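You operate a simulated robot arm through the tools that you are given. There is no shell and no other tool.

Carry out the task below with a simulated robot arm. There is one attempt and no reset: what you move stays moved.

## Task
Push the bleed tube on its barb, then tighten clamp and tie.
Fine: both pointers in the green field.

The check looks at the end state, three seconds after you hand in, the way a careful person would. Anything else that was tipped, shoved, dropped, spilled or broken makes it a failure.

## Robot
A 6-joint arm with a two-finger parallel gripper, fixed in place. Base frame: the origin is on the floor under the middle of its stand, x ahead of it, y to its left, z up. Lengths are in m, angles in degrees, forces in N, time in s.
With the tool pointing down near the work surface it reaches from about 0.3 to 0.8 m from the base axis. Its first joint turns from -166.0 to 166.0 degrees. Payload 3.43 kg.
The tool frame sits at the grasp point between the pads (the TCP): z along the fingers, y along the line on which they close. The tips reach 0.034 m beyond it. The gripper opens to 0.128 m. The fingers are 0.024 m wide and 0.012 m thick; the gripper's body (0.048 by 0.13 m) begins 0.096 m behind the TCP.
Orientation is told as [roll, pitch, yaw] about the base's x, y, z axes, in that order, counted from this pose: with the fingers straight down and closing along the base's y, the tool's x points along the base's -x, its y along +y and its z along -z.

## Interface
- The arm moves only by the tool apply_moves. Its arguments are lists of equal length, an entry for each row: "fingers": the gripper command, from -1 (fully open) to 1 (shut), values between in proportion; "offset": the shift along the base's x, y, z in mm, a list of three; "rotation": the turn, a rotation vector about the base's x, y, z in rad, a list of three. In form: {"fingers": [fingers, ...], "offset": [[tx, ty, tz], ...], "rotation": [[wx, wy, wz], ...]}. A call has 1 to 20 rows; each row shifts and turns the commanded pose from where the row before left it. A row lasts 0.2 s, in which the tool goes at most 0.05 m and 8.6 degrees; a call with a longer step from one row to the next is refused whole, and so is a gripper value outside its range. A pose out of reach is approached as far as the arm can. The call stops where the force on the tool passes 40 N (or 10 N more than at its start, if that is more) or the arm is blocked; 0.2 s more then pass. The fingers move at their own pace (about 0.045 m/s each) and stop on an object; they squeeze with about 31 N. The grip force told is the motor's: it shows also when the fingers shut on nothing. Time passes only in rows, and 0.2 s behind the last, so rows that do not move let the fingers close. The reply holds the time, the measured pose of the TCP, the force on the tool along the base axes, the opening and the grip force, in the units named above and with some noise, with the torque about the TCP (base axes, N m) and any sound that the robot's microphone picked up, and new pictures: "pictures" is both (left out), scene, wrist or none.
- Cameras (640 x 400 px; columns grow to the right, rows downward): "scene" is fixed at [0.2195, -0.5006, 1.586]; the picture's right is [0.94, -0.34, 0.00], its down [-0.22, -0.60, -0.77] and it looks along [0.26, 0.73, -0.64] (base axes); focal length 320 px, centre (320, 200). "wrist" rides on the gripper at [0.076, -0.011, -0.16] in the tool frame; the picture's right is [0.15, 0.99, 0.00], its down [-0.88, 0.13, -0.46] and it looks along [-0.45, 0.07, 0.89] (tool axes); focal length 234 px, centre (320, 200). There is no depth. A picture from a camera that has moved, and an enlarged one, comes with that camera's place and axes in the base frame and with its lens.
- inspect(camera, box): a new picture of the part [left, top, right, bottom] of that camera's present view, enlarged. It takes no simulated time.
- sign_off(): hands the job in; it is judged then, once.

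Places have to be worked out from the pictures, the camera data and where the tool is seen. Open the gripper and draw the arm clear of the work before you hand the job in, unless the task says otherwise.

The tools are called after "Call:" as name(argument=value, ...) on one line, values as JSON. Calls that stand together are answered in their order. apply_moves: Moves the arm, as the interface text tells. Its arguments: {"type":"object","properties":{"fingers":{"type":"array"},"offset":{"type":"array"},"rotation":{"type":"array"},"pictures":{"type":"string","enum":["both","scene","wrist","none"]}},"required":["fingers","offset","rotation"]} The other tools are called the same way: inspect (camera, box) takes an enlarged picture of a part of a camera's view; sign_off () hands the job in.

At the start:

```text
time: 0.0
tcp_pos: [0.4119, 0.0902, 1.1918]
tool_rot: [0.0, 0.0, -0.1]
wrist_force: [0.5, 0.6, 0.2]
torque: [-0.02, -0.03, 0.02]
gripper_width: 0.128
finger_force: 0.0
```

scene: 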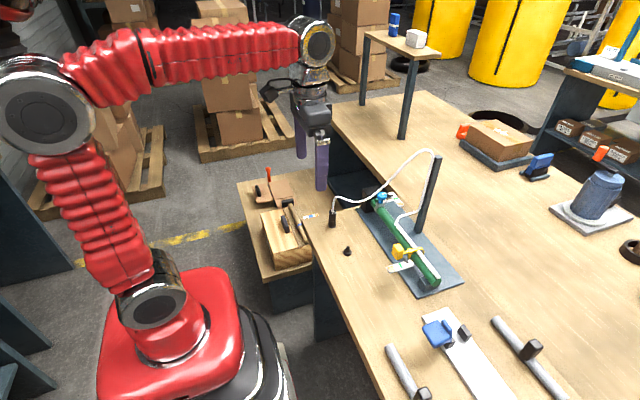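
wrist: 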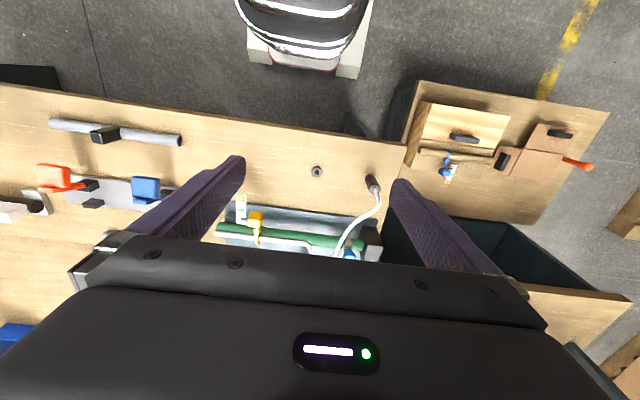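

I start by looking closely at the work area in both cameras before moving anything.

Call:
inspect(camera="scene", box=[320, 140, 480, 300])

Call:
inspect(camera="wrist", box=[200, 150, 420, 280])

Call:
inspect(camera="scene", box=[230, 150, 330, 280])

```text
2.50 times, centred on (400, 220) of scene
camera zoom: at [0.2195, -0.5006, 1.586], right [0.94, -0.34, 0.0], down [-0.22, -0.6, -0.77], along [0.26, 0.73, -0.64], focal length 799 px, centre (120, 150)
```

zoom: 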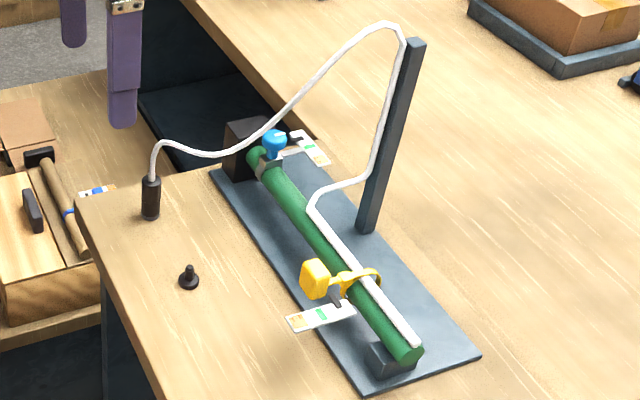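

```text
2.91 times, centred on (310, 215) of wrist
camera zoom: at [0.336, 0.08, 1.352], right [-0.15, 0.99, 0.0], down [0.88, 0.13, 0.46], along [0.45, 0.07, -0.89], focal length 681 px, centre (349, 156)
```

zoom: 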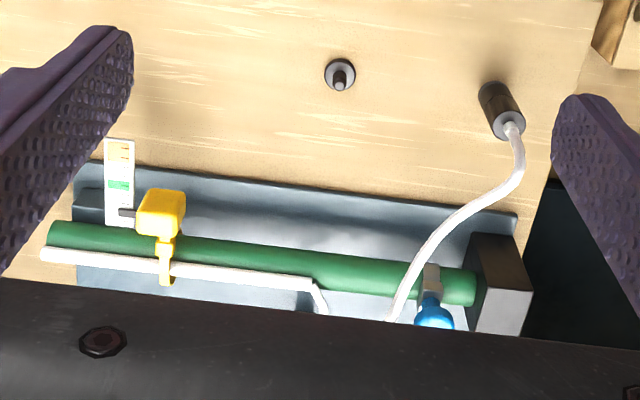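

```text
3.08 times, centred on (280, 215) of scene
camera zoom: at [0.2195, -0.5006, 1.586], right [0.94, -0.34, 0.0], down [-0.22, -0.6, -0.77], along [0.26, 0.73, -0.64], focal length 983 px, centre (443, 154)
```

zoom: 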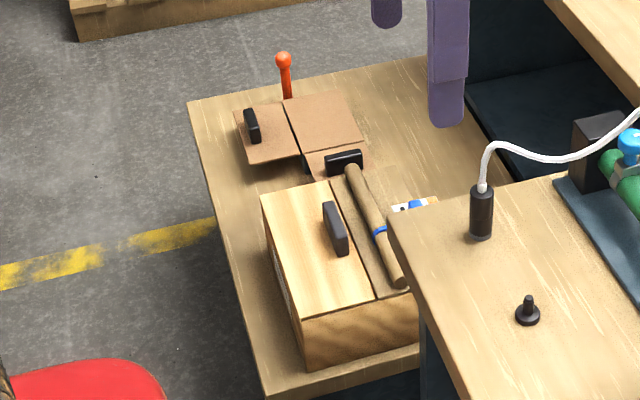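

The bleed tube seems to end in a black sleeve, with a barb on the bench beside it. The blue clamp knob and the yellow tie each have a scale card. I zoom in further on each.

Call:
inspect(camera="scene", box=[365, 180, 415, 215])

Call:
inspect(camera="scene", box=[380, 235, 445, 285])

Call:
inspect(camera="scene", box=[320, 195, 370, 265])

Call:
inspect(camera="scene", box=[380, 300, 560, 400])

Call:
inspect(camera="scene", box=[440, 80, 640, 240])

Call:
inspect(camera="scene", box=[350, 0, 450, 60])

```text
11.43 times, centred on (390, 198) of scene
camera zoom: at [0.2195, -0.5006, 1.586], right [0.94, -0.34, 0.0], down [-0.22, -0.6, -0.77], along [0.26, 0.73, -0.64], focal length 3653 px, centre (-480, 229)
```

zoom: 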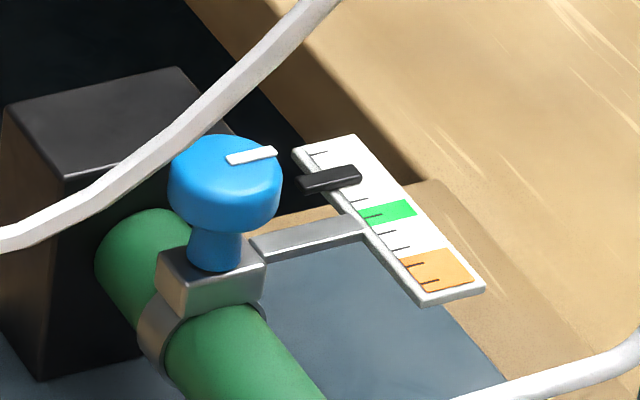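

```text
8.00 times, centred on (412, 260) of scene
camera zoom: at [0.2195, -0.5006, 1.586], right [0.94, -0.34, 0.0], down [-0.22, -0.6, -0.77], along [0.26, 0.73, -0.64], focal length 2557 px, centre (-420, -280)
```

zoom: 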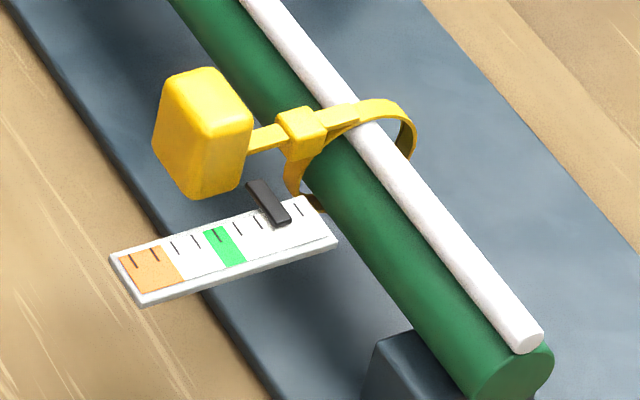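

```text
5.71 times, centred on (345, 230) of scene
camera zoom: at [0.2195, -0.5006, 1.586], right [0.94, -0.34, 0.0], down [-0.22, -0.6, -0.77], along [0.26, 0.73, -0.64], focal length 1826 px, centre (177, 29)
```

zoom: 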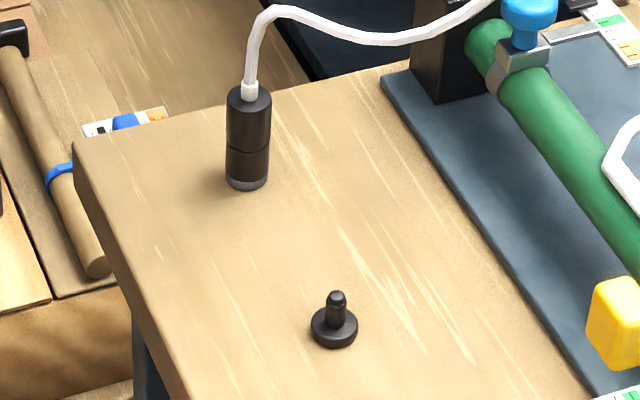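

```text
3.56 times, centred on (470, 350) of scene
camera zoom: at [0.2195, -0.5006, 1.586], right [0.94, -0.34, 0.0], down [-0.22, -0.6, -0.77], along [0.26, 0.73, -0.64], focal length 1136 px, centre (-213, -333)
```

zoom: 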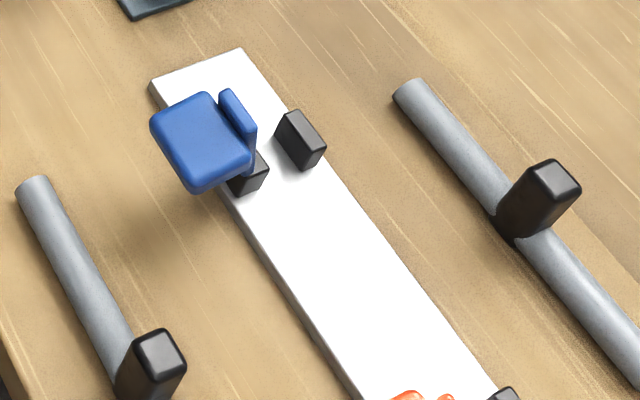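

```text
2.50 times, centred on (540, 160) of scene
camera zoom: at [0.2195, -0.5006, 1.586], right [0.94, -0.34, 0.0], down [-0.22, -0.6, -0.77], along [0.26, 0.73, -0.64], focal length 799 px, centre (-230, 300)
```

zoom: 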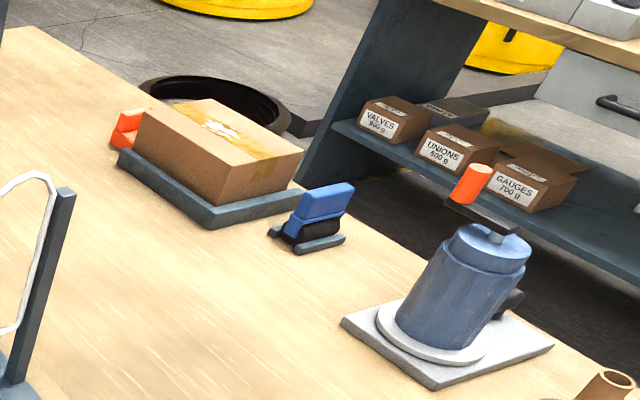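

```text
6.40 times, centred on (400, 30) of scene
camera zoom: at [0.2195, -0.5006, 1.586], right [0.94, -0.34, 0.0], down [-0.22, -0.6, -0.77], along [0.26, 0.73, -0.64], focal length 2046 px, centre (-192, 1288)
```

zoom: 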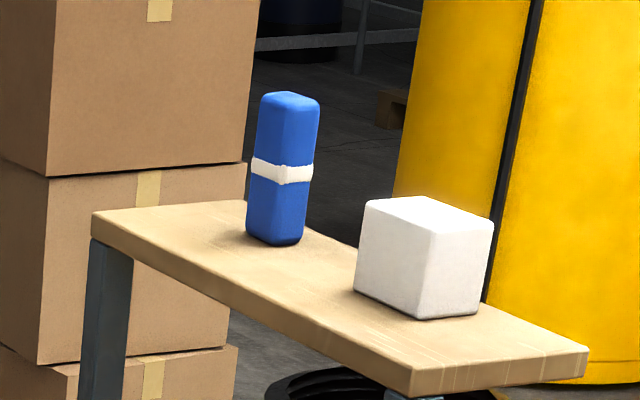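

The cuff stands at about (0.525, 0.232), z from 0.81 to 0.88, and the barb is near (0.53, 0.103), z up to 0.845. The blue knob is near (0.68, 0.20, 0.93) and the yellow pull block near (0.62, -0.02, 0.915). I move the wrist camera closer to the cuff to refine these positions.

Call:
apply_moves(fingers=[-1, -1, -1, -1, -1, -1, -1, -1], offset=[[0, 16, -20], [5, 16, -26], [5, 16, -26], [5, 16, -26], [5, 16, -26], [5, 16, -26], [5, 16, -26], [5, 16, -26]], rotation=[[0, 0, 0], [0, 0, 0], [0, 0, 0], [0, 0, 0], [0, 0, 0], [0, 0, 0], [0, 0, 0], [0, 0, 0]])

```text
time: 1.8
tcp_pos: [0.4472, 0.2183, 0.9919]
tool_rot: [0.0, 0.0, 0.0]
wrist_force: [0.1, 0.2, 0.5]
torque: [0.0, -0.03, 0.0]
gripper_width: 0.128
finger_force: 0.1
camera wrist: at [0.3706, 0.2092, 1.1511], right [-0.15, 0.99, 0.0], down [0.88, 0.13, 0.46], along [0.45, 0.07, -0.89], focal length 234 px, centre (320, 200)
```

scene: 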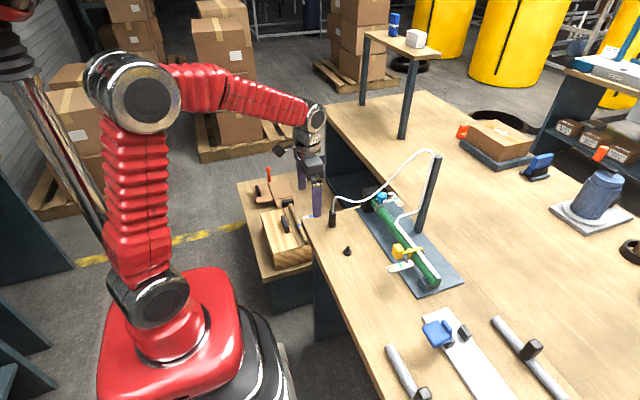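
wrist: 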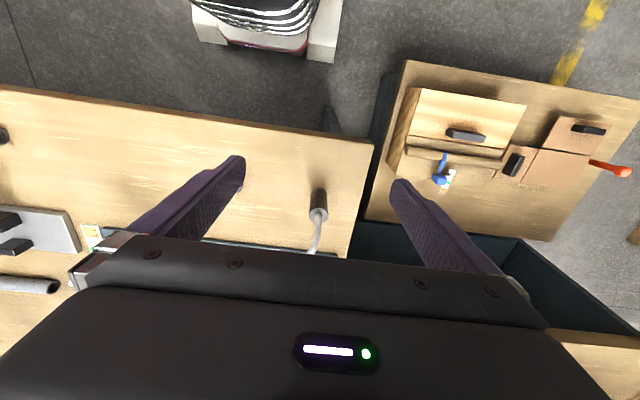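

The cuff is near the centre of the wrist view. I zoom in on it and on the area around it.

Call:
inspect(camera="wrist", box=[280, 165, 360, 255])

Call:
inspect(camera="scene", box=[320, 180, 360, 230])

Call:
inspect(camera="scene", box=[300, 140, 460, 300])

```text
4.44 times, centred on (320, 210) of wrist
camera zoom: at [0.3706, 0.2092, 1.1511], right [-0.15, 0.99, 0.0], down [0.88, 0.13, 0.46], along [0.45, 0.07, -0.89], focal length 1041 px, centre (320, 156)
```

zoom: 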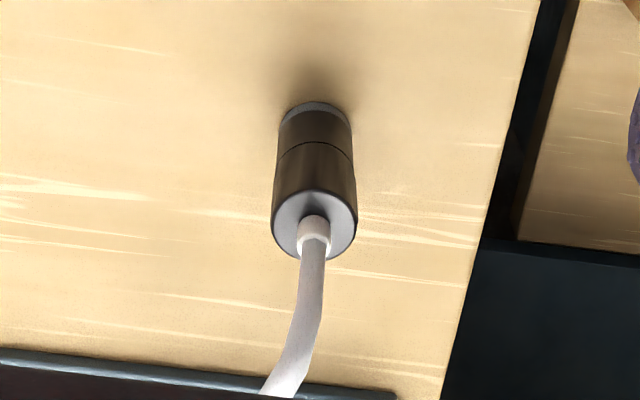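

```text
8.00 times, centred on (340, 205) of scene
camera zoom: at [0.2195, -0.5006, 1.586], right [0.94, -0.34, 0.0], down [-0.22, -0.6, -0.77], along [0.26, 0.73, -0.64], focal length 2557 px, centre (160, 160)
```

zoom: 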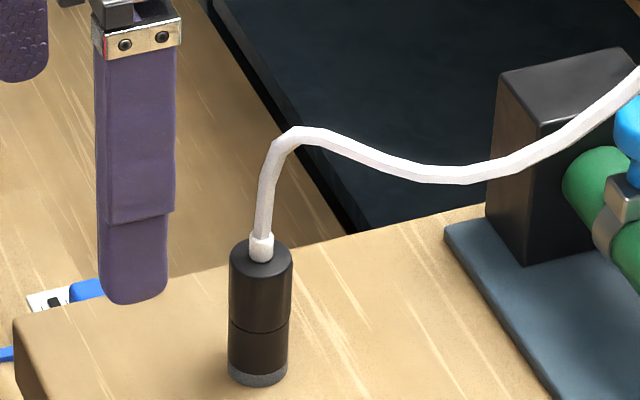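

```text
2.50 times, centred on (380, 220) of scene
camera zoom: at [0.2195, -0.5006, 1.586], right [0.94, -0.34, 0.0], down [-0.22, -0.6, -0.77], along [0.26, 0.73, -0.64], focal length 799 px, centre (170, 150)
```

zoom: 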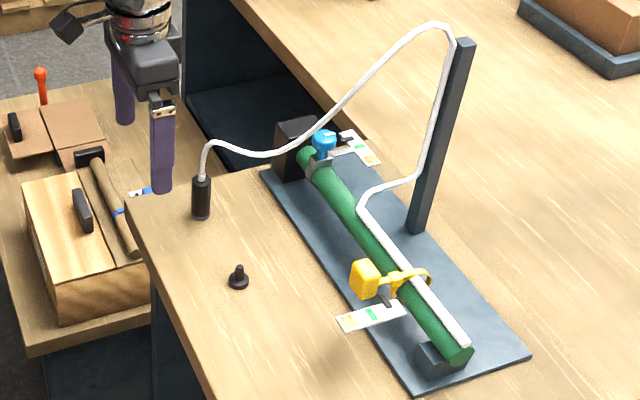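

The cuff top centre triangulates to (0.526, 0.232, 0.884), with a 25 mm diameter and its base at about 0.815. The white tube rises from the top and bends toward +x, so I tilt the gripper about 45° (fingers forward and down). That keeps the palm away from the tube.

Call:
apply_moves(fingers=[-0.2, 0, 0, 0, 0, 0, 0], offset=[[-4, 2, -4], [-4, 2, -4], [-4, 2, -4], [-4, 2, -4], [-4, 2, -4], [-4, 3, -4], [0, 0, 0]], rotation=[[0, -0.131, 0], [0, -0.131, 0], [0, -0.131, 0], [0, -0.131, 0], [0, -0.131, 0], [0, -0.131, 0], [0, 0, 0]])

```text
time: 3.4
tcp_pos: [0.4223, 0.2306, 0.9656]
tool_rot: [0.1, -45.1, -0.1]
wrist_force: [-0.7, 0.2, -0.8]
torque: [-0.02, -0.02, -0.03]
gripper_width: 0.0641
finger_force: 0.0
camera wrist: at [0.2558, 0.2206, 1.0255], right [-0.1, 0.99, -0.1], down [0.3, 0.13, 0.95], along [0.95, 0.07, -0.31], focal length 234 px, centre (320, 200)
```

scene: 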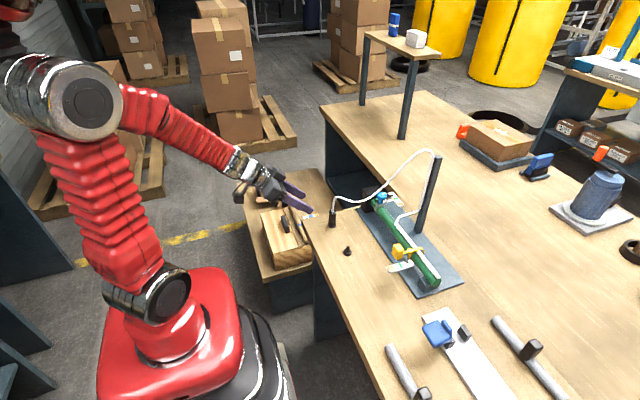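
wrist: 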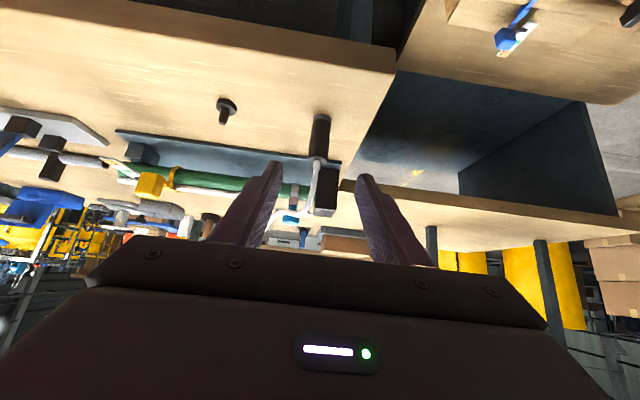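

The tilt is done and the view looks upside down because the picture's down is now world up. I zoom in on the cuff and barb from here.

Call:
inspect(camera="wrist", box=[200, 90, 360, 230])

Call:
inspect(camera="wrist", box=[110, 130, 210, 210])

```text
2.86 times, centred on (280, 160) of wrist
camera zoom: at [0.2558, 0.2206, 1.0255], right [-0.1, 0.99, -0.1], down [0.3, 0.13, 0.95], along [0.95, 0.07, -0.31], focal length 669 px, centre (434, 314)
```

zoom: 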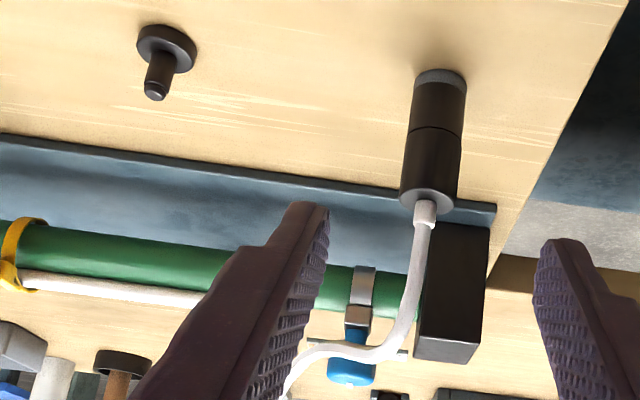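

```text
5.00 times, centred on (160, 170) of wrist
camera zoom: at [0.2558, 0.2206, 1.0255], right [-0.1, 0.99, -0.1], down [0.3, 0.13, 0.95], along [0.95, 0.07, -0.31], focal length 1171 px, centre (1120, 350)
```

zoom: 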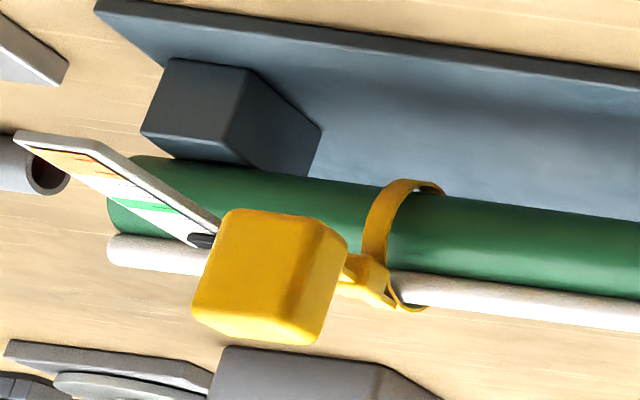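

Another check gives the cuff axis at (0.526, 0.2315) with its top at 0.883, and the barb at y≈0.103 with its tip at z≈0.848. I advance along the finger direction so the fingers straddle the upper part of the cuff, then look before closing.

Call:
apply_moves(fingers=[0, 0, 0, 0, 0, 0], offset=[[20, 0.2, -20], [20, 0.2, -20], [20, 0.2, -20], [20, 0.2, -20], [21, 0.2, -20], [2, 0, 0]], rotation=[[0, 0, 0], [0, 0, 0], [0, 0, 0], [0, 0, 0], [0, 0, 0], [0, 0, 0]])

Call:
inspect(camera="scene", box=[290, 170, 370, 240])

Call:
inspect(camera="wrist", box=[230, 60, 410, 230])

```text
time: 4.8
tcp_pos: [0.5255, 0.2327, 0.8654]
tool_rot: [0.0, -45.1, 0.0]
wrist_force: [-0.2, 0.1, 1.7]
torque: [-0.01, 0.01, 0.0]
gripper_width: 0.064
finger_force: 0.1
camera wrist: at [0.3598, 0.2224, 0.9252], right [-0.1, 0.99, -0.1], down [0.3, 0.13, 0.95], along [0.95, 0.07, -0.31], focal length 234 px, centre (320, 200)
```

scene: 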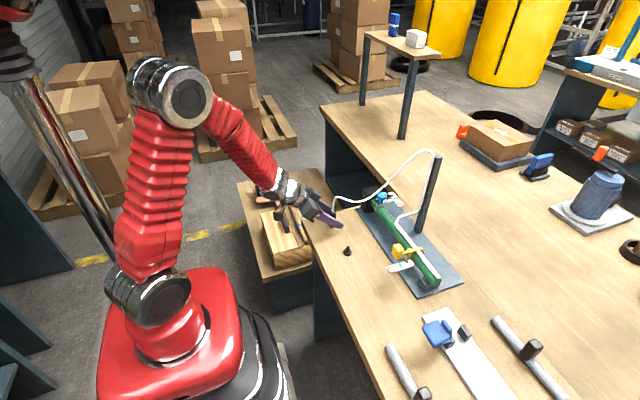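
wrist: 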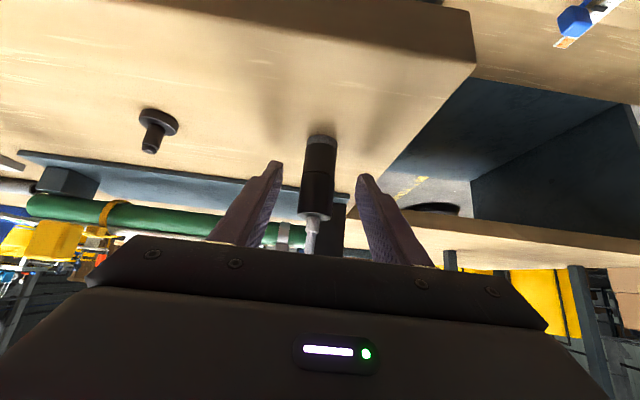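

```text
5.71 times, centred on (330, 205) of scene
camera zoom: at [0.2195, -0.5006, 1.586], right [0.94, -0.34, 0.0], down [-0.22, -0.6, -0.77], along [0.26, 0.73, -0.64], focal length 1826 px, centre (263, 171)
```

zoom: 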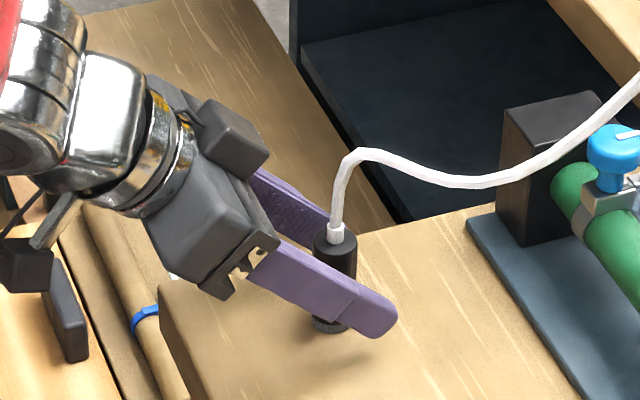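

```text
2.35 times, centred on (320, 145) of wrist
camera zoom: at [0.3598, 0.2224, 0.9252], right [-0.1, 0.99, -0.1], down [0.3, 0.13, 0.95], along [0.95, 0.07, -0.31], focal length 551 px, centre (320, 329)
```

zoom: 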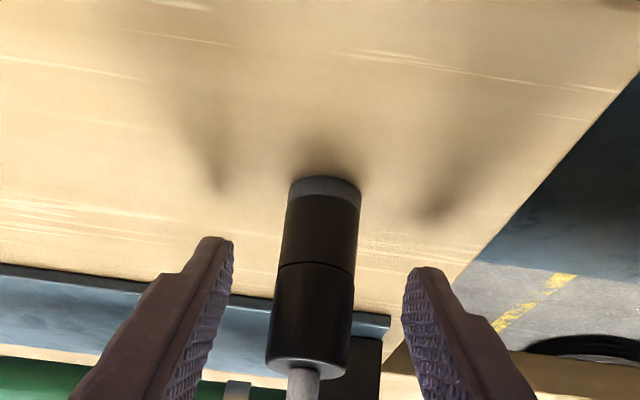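

The fingers straddle the upper cuff section centrally. I close on it.

Call:
apply_moves(fingers=[0.2, 1, 1, 1, 1, 1], offset=[[0, -1, 0], [0, 0, 0], [0, 0, 0], [0, 0, 0], [0, 0, 0], [0, 0, 0]], rotation=[[0, 0, 0], [0, 0, 0], [0, 0, 0], [0, 0, 0], [0, 0, 0], [0, 0, 0]])

Call:
inspect(camera="wrist", box=[230, 60, 410, 230])

```text
time: 6.2
tcp_pos: [0.5257, 0.2309, 0.8672]
tool_rot: [0.0, -45.1, 0.0]
wrist_force: [0.7, -6.9, 1.1]
torque: [-0.1, -0.07, -0.03]
gripper_width: 0.0253
finger_force: 31.1
camera wrist: at [0.3592, 0.221, 0.9257], right [-0.1, 0.99, -0.1], down [0.3, 0.13, 0.95], along [0.95, 0.07, -0.31], focal length 234 px, centre (320, 200)
```

scene: 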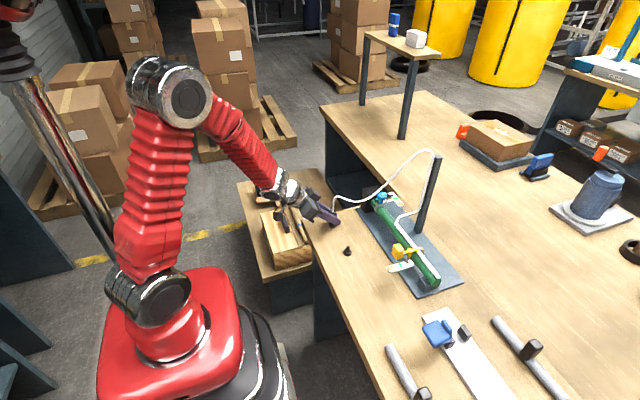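
wrist: 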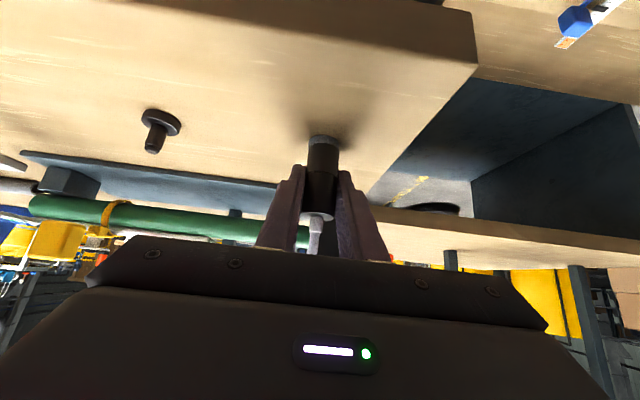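

```text
2.35 times, centred on (320, 145) of wrist
camera zoom: at [0.3592, 0.221, 0.9257], right [-0.1, 0.99, -0.1], down [0.3, 0.13, 0.95], along [0.95, 0.07, -0.31], focal length 551 px, centre (320, 329)
```

zoom: 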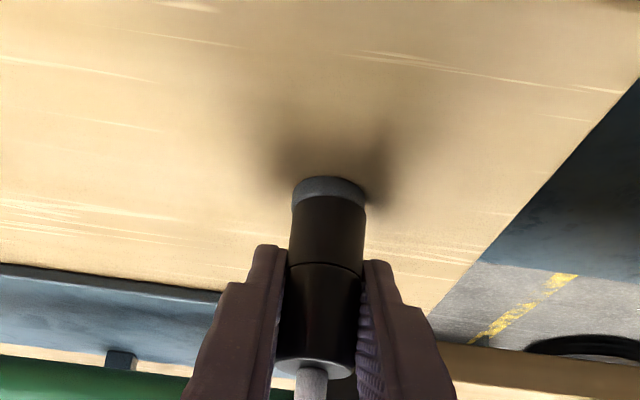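

The cuff is gripped at 25 mm width with 31 N. I lift slowly to see whether it comes free of whatever it stands on.

Call:
apply_moves(fingers=[1, 1, 1, 1, 1], offset=[[0, 0, 4], [0, 0, 6], [0, 0, 8], [0, 0, 10], [0, 0, 12]], rotation=[[0, 0, 0], [0, 0, 0], [0, 0, 0], [0, 0, 0], [0, 0, 0]])

Call:
inspect(camera="wrist", box=[130, 60, 410, 230])

Call:
inspect(camera="scene", box=[290, 160, 380, 260])

```text
time: 7.4
tcp_pos: [0.5257, 0.2331, 0.9069]
tool_rot: [0.0, -45.1, -0.1]
wrist_force: [0.1, 0.7, -0.2]
torque: [0.0, 0.0, 0.03]
gripper_width: 0.0249
finger_force: 31.2
camera wrist: at [0.3596, 0.2223, 0.9658], right [-0.1, 0.99, -0.1], down [0.3, 0.13, 0.95], along [0.95, 0.07, -0.31], focal length 234 px, centre (320, 200)
```

scene: 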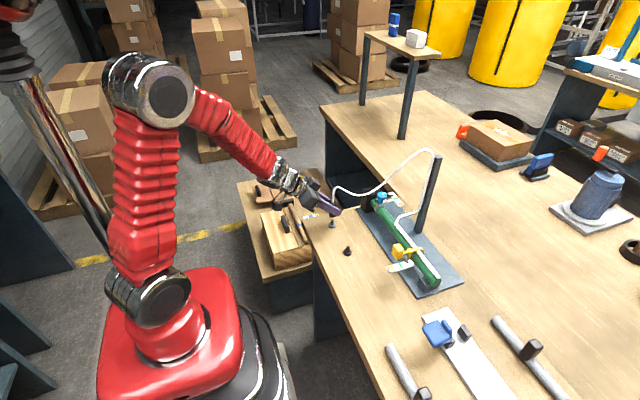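
wrist: 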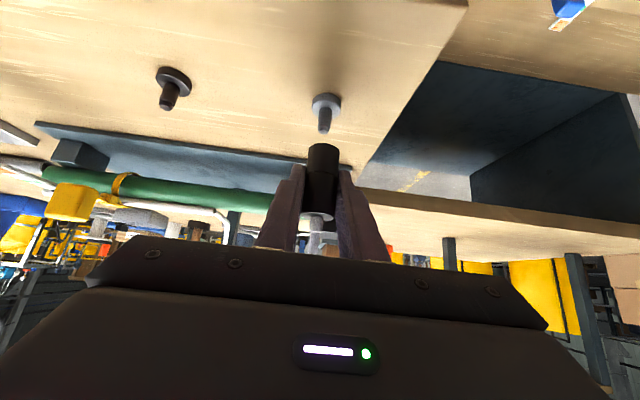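

```text
2.29 times, centred on (270, 145) of wrist
camera zoom: at [0.3596, 0.2223, 0.9658], right [-0.1, 0.99, -0.1], down [0.3, 0.13, 0.95], along [0.95, 0.07, -0.31], focal length 535 px, centre (434, 326)
```

zoom: 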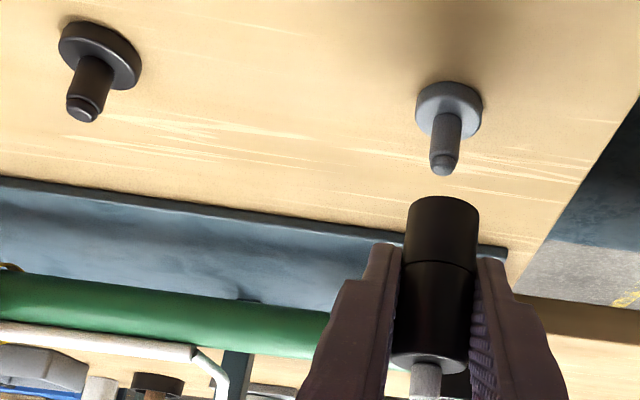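

```text
4.00 times, centred on (335, 210) of scene
camera zoom: at [0.2195, -0.5006, 1.586], right [0.94, -0.34, 0.0], down [-0.22, -0.6, -0.77], along [0.26, 0.73, -0.64], focal length 1278 px, centre (260, 160)
```

zoom: 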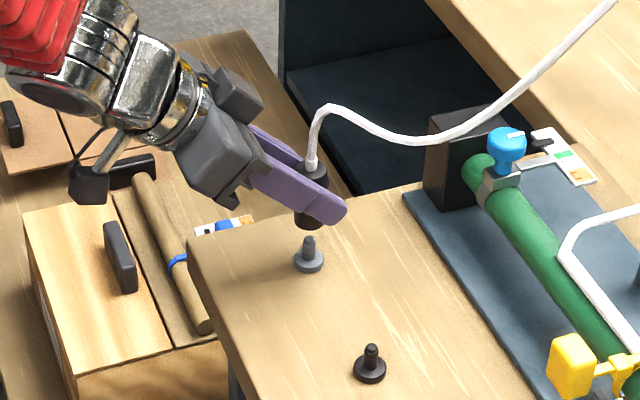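

The cuff was parked on a grey stub and has come off freely, so the black peg is the barb. The stub-to-barb vector works out to about (+2, -128, 0) mm. I carry the cuff over at the same height, so I can match the barb's pixel position against where the stub appeared.

Call:
apply_moves(fingers=[1, 1, 1, 1, 1, 1, 1], offset=[[0.5, -20, 3], [0.5, -25, 0], [0.5, -25, 0], [0.5, -25, 0], [0, -20, -3], [0, -13, 0], [0, 0, 0]], rotation=[[0, 0, 0], [0, 0, 0], [0, 0, 0], [0, 0, 0], [0, 0, 0], [0, 0, 0], [0, 0, 0]])

Call:
inspect(camera="wrist", box=[130, 60, 410, 230])

Call:
inspect(camera="scene", box=[290, 160, 380, 260])

```text
time: 9.0
tcp_pos: [0.5272, 0.1035, 0.906]
tool_rot: [0.0, -45.0, 0.0]
wrist_force: [-0.9, 0.6, 0.2]
torque: [-0.03, -0.01, 0.01]
gripper_width: 0.0248
finger_force: 30.9
camera wrist: at [0.361, 0.0937, 0.9649], right [-0.1, 0.99, -0.1], down [0.3, 0.13, 0.94], along [0.95, 0.07, -0.31], focal length 234 px, centre (320, 200)
```

scene: 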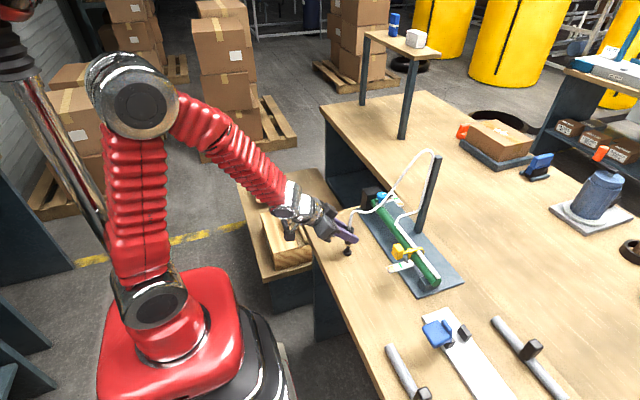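
wrist: 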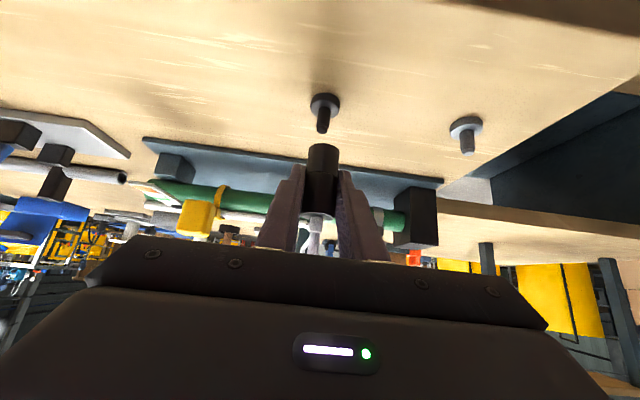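

```text
2.29 times, centred on (270, 145) of wrist
camera zoom: at [0.361, 0.0937, 0.9649], right [-0.1, 0.99, -0.1], down [0.3, 0.13, 0.94], along [0.95, 0.07, -0.31], focal length 535 px, centre (434, 326)
```

zoom: 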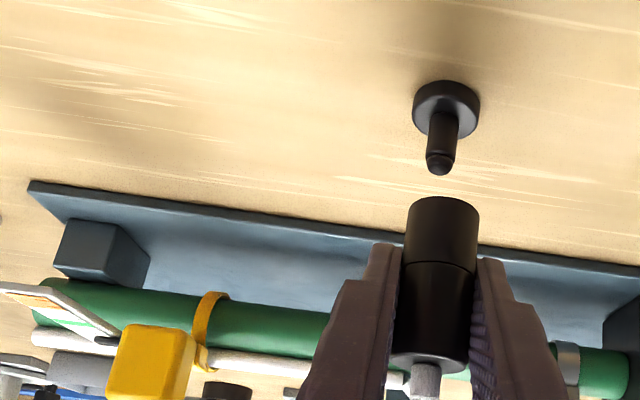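

```text
4.00 times, centred on (335, 210) of scene
camera zoom: at [0.2195, -0.5006, 1.586], right [0.94, -0.34, 0.0], down [-0.22, -0.6, -0.77], along [0.26, 0.73, -0.64], focal length 1278 px, centre (260, 160)
```

zoom: 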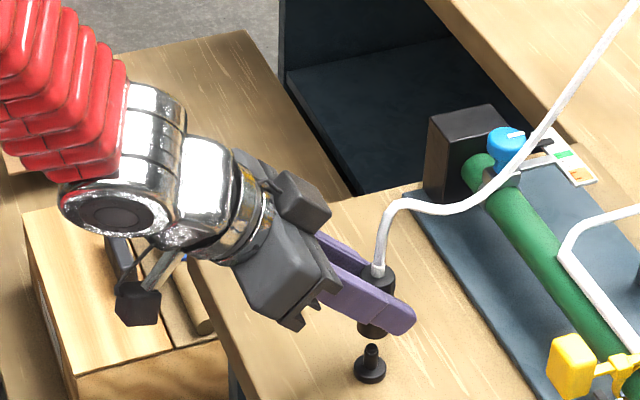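

Compared with the stub view, the barb sits about 3 px left, so I correct by roughly -1 mm in y and -0.5 mm in x. Then I go down 20 mm to start the engagement and check the force.

Call:
apply_moves(fingers=[1, 1, 1, 1, 1, 1], offset=[[-0.4, -1, 0], [0, 0, -5], [0, 0, -4], [0, 0, -4], [0, 0, -4], [0, 0, -3]], rotation=[[0, 0, 0], [0, 0, 0], [0, 0, 0], [0, 0, 0], [0, 0, 0], [0, 0, 0]])

Call:
inspect(camera="wrist", box=[230, 60, 410, 230])

Call:
inspect(camera="scene", box=[320, 190, 390, 260])

```text
time: 10.4
tcp_pos: [0.5289, 0.1033, 0.8881]
tool_rot: [0.0, -45.4, 0.0]
wrist_force: [-5.4, 0.4, 20.1]
torque: [-0.04, 0.27, -0.01]
gripper_width: 0.025
finger_force: 31.2
camera wrist: at [0.3616, 0.0922, 0.9466], right [-0.1, 0.99, -0.1], down [0.29, 0.13, 0.95], along [0.95, 0.07, -0.3], focal length 234 px, centre (320, 200)
```

scene: 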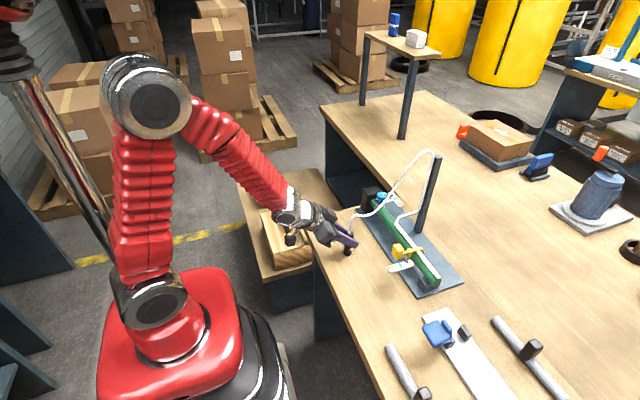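
wrist: 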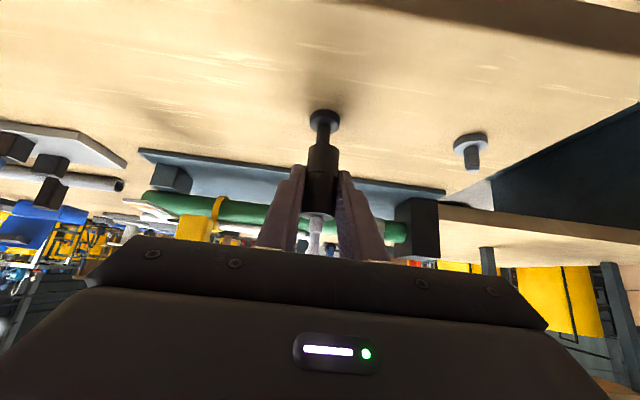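

```text
2.35 times, centred on (320, 145) of wrist
camera zoom: at [0.3616, 0.0922, 0.9466], right [-0.1, 0.99, -0.1], down [0.29, 0.13, 0.95], along [0.95, 0.07, -0.3], focal length 551 px, centre (320, 329)
```

zoom: 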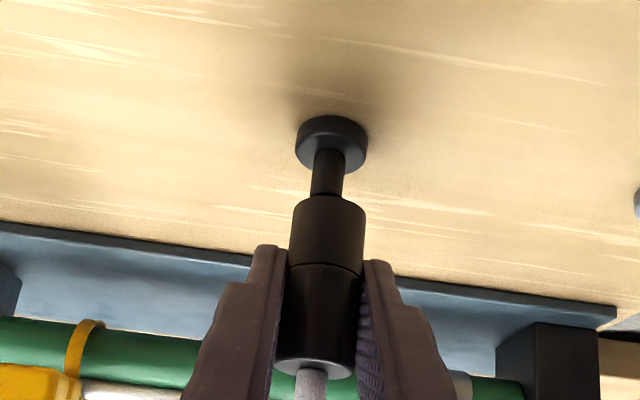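

```text
5.71 times, centred on (355, 225) of scene
camera zoom: at [0.2195, -0.5006, 1.586], right [0.94, -0.34, 0.0], down [-0.22, -0.6, -0.77], along [0.26, 0.73, -0.64], focal length 1826 px, centre (120, 57)
```

zoom: 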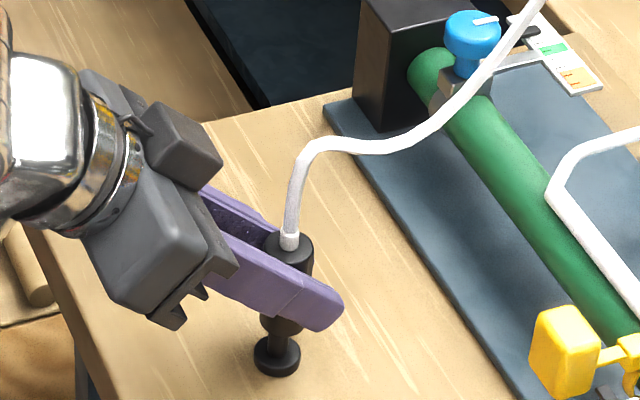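

The force is 20 N upward at z≈0.888 and the cuff looks coaxial with the barb, so it is probably starting to engage. I shift slightly in -x to relieve the side load and keep pressing in small steps.

Call:
apply_moves(fingers=[1, 1, 1, 1], offset=[[-1, 0, -1], [0, 0, -1.5], [0, 0, -1.5], [0, 0, -1.5]], rotation=[[0, 0, 0], [0, 0, 0], [0, 0, 0], [0, 0, 0]])

Call:
inspect(camera="wrist", box=[230, 60, 410, 230])

Call:
inspect(camera="scene", box=[320, 190, 390, 260])

```text
time: 11.4
tcp_pos: [0.5252, 0.1027, 0.8814]
tool_rot: [-0.1, -45.1, 0.0]
wrist_force: [4.9, 1.2, 23.3]
torque: [-0.06, -0.15, -0.02]
gripper_width: 0.0248
finger_force: 31.0
camera wrist: at [0.3599, 0.0923, 0.9401], right [-0.1, 0.99, -0.1], down [0.3, 0.13, 0.95], along [0.95, 0.07, -0.31], focal length 234 px, centre (320, 200)
```

scene: 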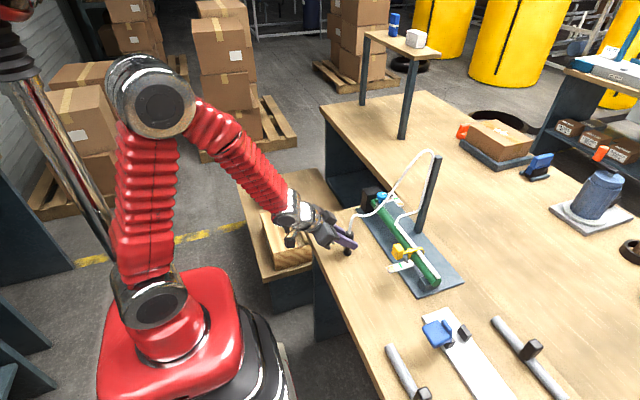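
wrist: 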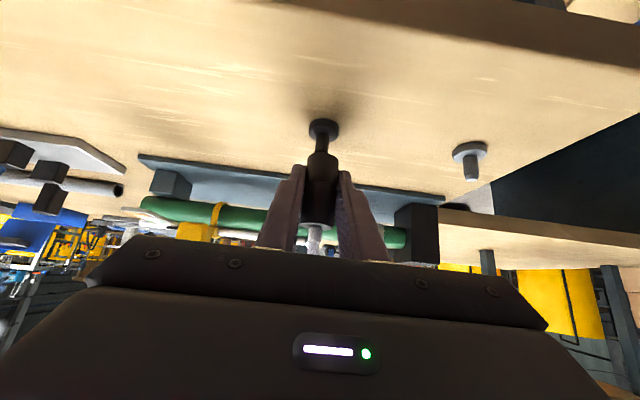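

```text
2.35 times, centred on (320, 145) of wrist
camera zoom: at [0.3599, 0.0923, 0.9401], right [-0.1, 0.99, -0.1], down [0.3, 0.13, 0.95], along [0.95, 0.07, -0.31], focal length 551 px, centre (320, 329)
```

zoom: 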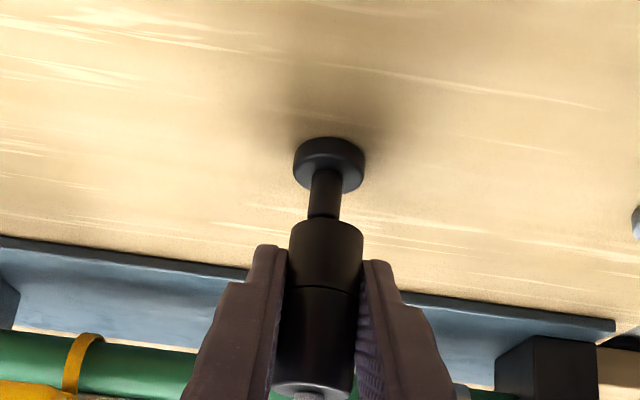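

```text
5.71 times, centred on (355, 225) of scene
camera zoom: at [0.2195, -0.5006, 1.586], right [0.94, -0.34, 0.0], down [-0.22, -0.6, -0.77], along [0.26, 0.73, -0.64], focal length 1826 px, centre (120, 57)
```

zoom: 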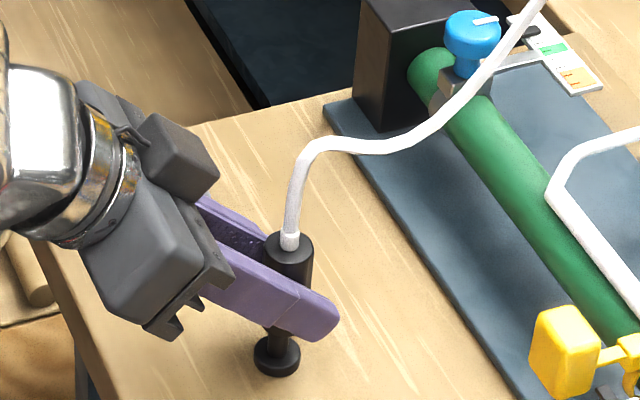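

The cuff slipped upward in the grip instead of descending. Its bottom is at the barb tip (the stem is about 22 mm), so either the alignment is slightly off or the push needs more force. I zoom tightly to measure the alignment.

Call:
inspect(camera="scene", box=[335, 210, 370, 258])

Call:
inspect(camera="wrist", box=[290, 100, 355, 170])

```text
8.33 times, centred on (352, 234) of scene
camera zoom: at [0.2195, -0.5006, 1.586], right [0.94, -0.34, 0.0], down [-0.22, -0.6, -0.77], along [0.26, 0.73, -0.64], focal length 2664 px, centre (49, -83)
```

zoom: 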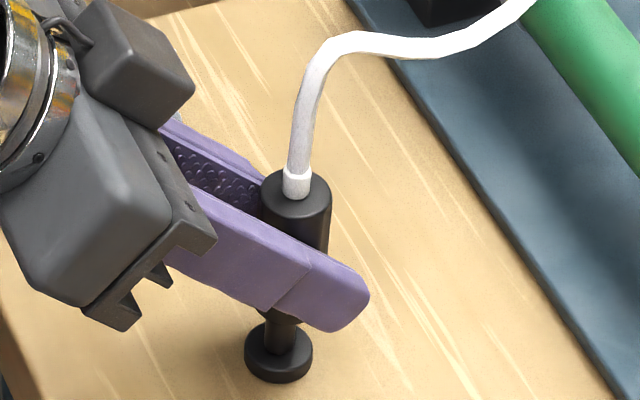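

```text
5.71 times, centred on (322, 135) of wrist
camera zoom: at [0.3599, 0.0923, 0.9401], right [-0.1, 0.99, -0.1], down [0.3, 0.13, 0.95], along [0.95, 0.07, -0.31], focal length 1338 px, centre (306, 571)
```

zoom: 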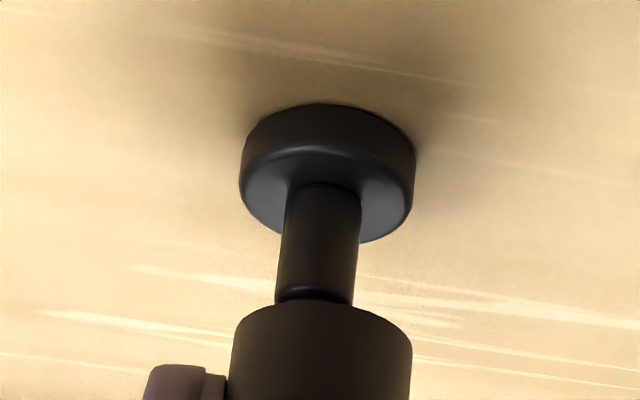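

The tight zooms show the cuff about 1.5 mm too far in +y, because it sprang sideways when it left the stub, and about 1–2 mm too far in +x. I lift clear of the tip, apply the correction, and measure again without contact.

Call:
apply_moves(fingers=[1, 1, 1, 1], offset=[[0, 0, 6], [0, 0, 6], [0, -1.5, 0], [0, 0, 0]], rotation=[[0, 0, 0], [0, 0, 0], [0, 0, 0], [0, 0, 0]], pictures="none")

Call:
inspect(camera="scene", box=[335, 210, 370, 258])

Call:
inspect(camera="wrist", box=[290, 80, 360, 160])

```text
time: 12.4
tcp_pos: [0.5248, 0.1011, 0.8937]
tool_rot: [-0.1, -45.0, 0.0]
wrist_force: [0.2, -0.8, -0.6]
torque: [0.0, 0.0, -0.02]
gripper_width: 0.025
finger_force: 31.2
```

```text
8.33 times, centred on (352, 234) of scene
camera zoom: at [0.2195, -0.5006, 1.586], right [0.94, -0.34, 0.0], down [-0.22, -0.6, -0.77], along [0.26, 0.73, -0.64], focal length 2664 px, centre (49, -83)
```

zoom: 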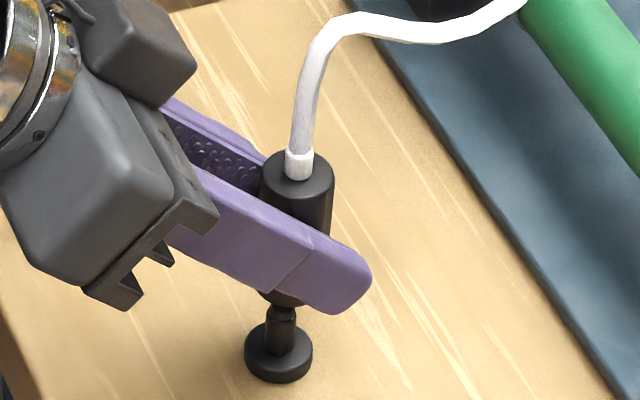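

```text
5.00 times, centred on (325, 120) of wrist
camera zoom: at [0.3594, 0.0906, 0.9518], right [-0.1, 0.99, -0.1], down [0.3, 0.13, 0.94], along [0.95, 0.07, -0.31], focal length 1171 px, centre (295, 600)
```

zoom: 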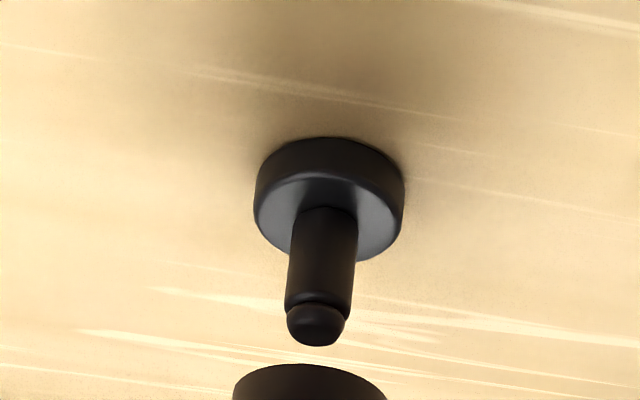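

The wrist view shows the y alignment is now right: the stem line extrapolates to the cuff centre. I zoom tighter on the scene view to judge x.

Call:
inspect(camera="scene", box=[344, 222, 366, 258])

Call:
inspect(camera="wrist", box=[280, 90, 370, 230])

```text
11.11 times, centred on (355, 240) of scene
camera zoom: at [0.2195, -0.5006, 1.586], right [0.94, -0.34, 0.0], down [-0.22, -0.6, -0.77], along [0.26, 0.73, -0.64], focal length 3551 px, centre (-69, -244)
```

zoom: 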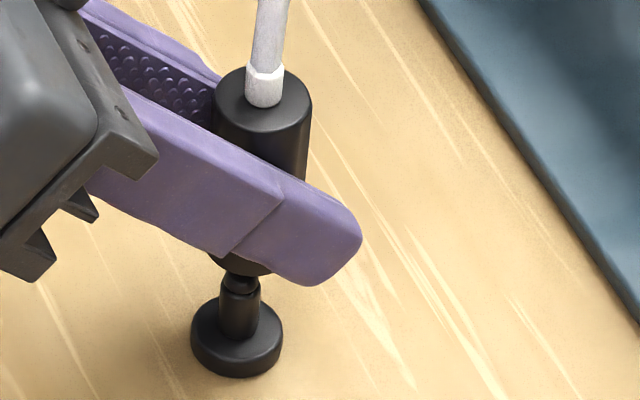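

```text
2.86 times, centred on (325, 160) of wrist
camera zoom: at [0.3594, 0.0906, 0.9518], right [-0.1, 0.99, -0.1], down [0.3, 0.13, 0.94], along [0.95, 0.07, -0.31], focal length 669 px, centre (306, 314)
```

zoom: 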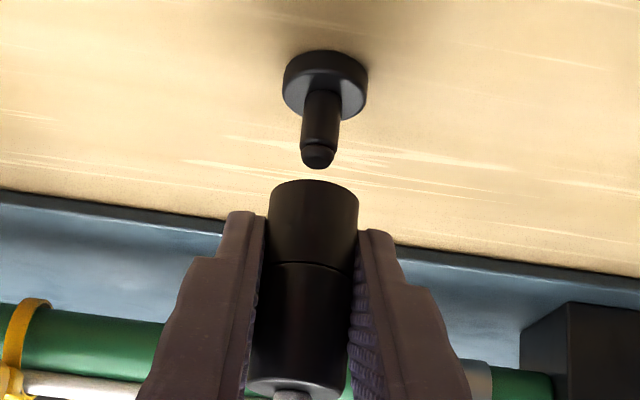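

In the scene view the cuff top sits about 7 px (2 mm) further toward +x than a vertical line through the barb, since it shifted in the grip during contact. I move -2 mm in x and check again.

Call:
apply_moves(fingers=[1, 1, 1], offset=[[-1, 0, 0], [-1, 0, 0], [0, 0, 0]], rotation=[[0, 0, 0], [0, 0, 0], [0, 0, 0]], pictures="none")

Call:
inspect(camera="scene", box=[344, 222, 366, 258])

Call:
inspect(camera="wrist", box=[290, 90, 360, 170])

```text
time: 13.2
tcp_pos: [0.5233, 0.1011, 0.894]
tool_rot: [0.0, -45.1, -0.1]
wrist_force: [0.3, 0.4, -0.5]
torque: [0.01, -0.01, 0.02]
gripper_width: 0.0249
finger_force: 30.8
```

```text
11.11 times, centred on (355, 240) of scene
camera zoom: at [0.2195, -0.5006, 1.586], right [0.94, -0.34, 0.0], down [-0.22, -0.6, -0.77], along [0.26, 0.73, -0.64], focal length 3551 px, centre (-69, -244)
```

zoom: 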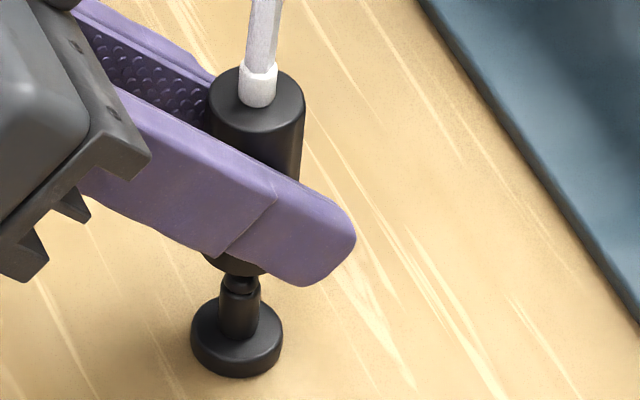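

```text
5.00 times, centred on (325, 130) of wrist
camera zoom: at [0.3575, 0.0906, 0.9524], right [-0.1, 0.99, -0.1], down [0.3, 0.13, 0.95], along [0.95, 0.07, -0.31], focal length 1171 px, centre (295, 550)
```

zoom: 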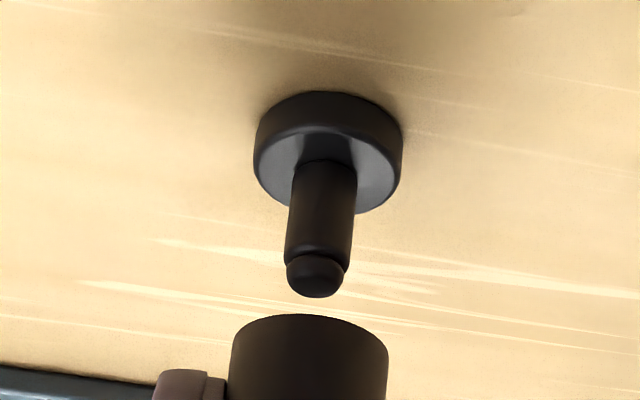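

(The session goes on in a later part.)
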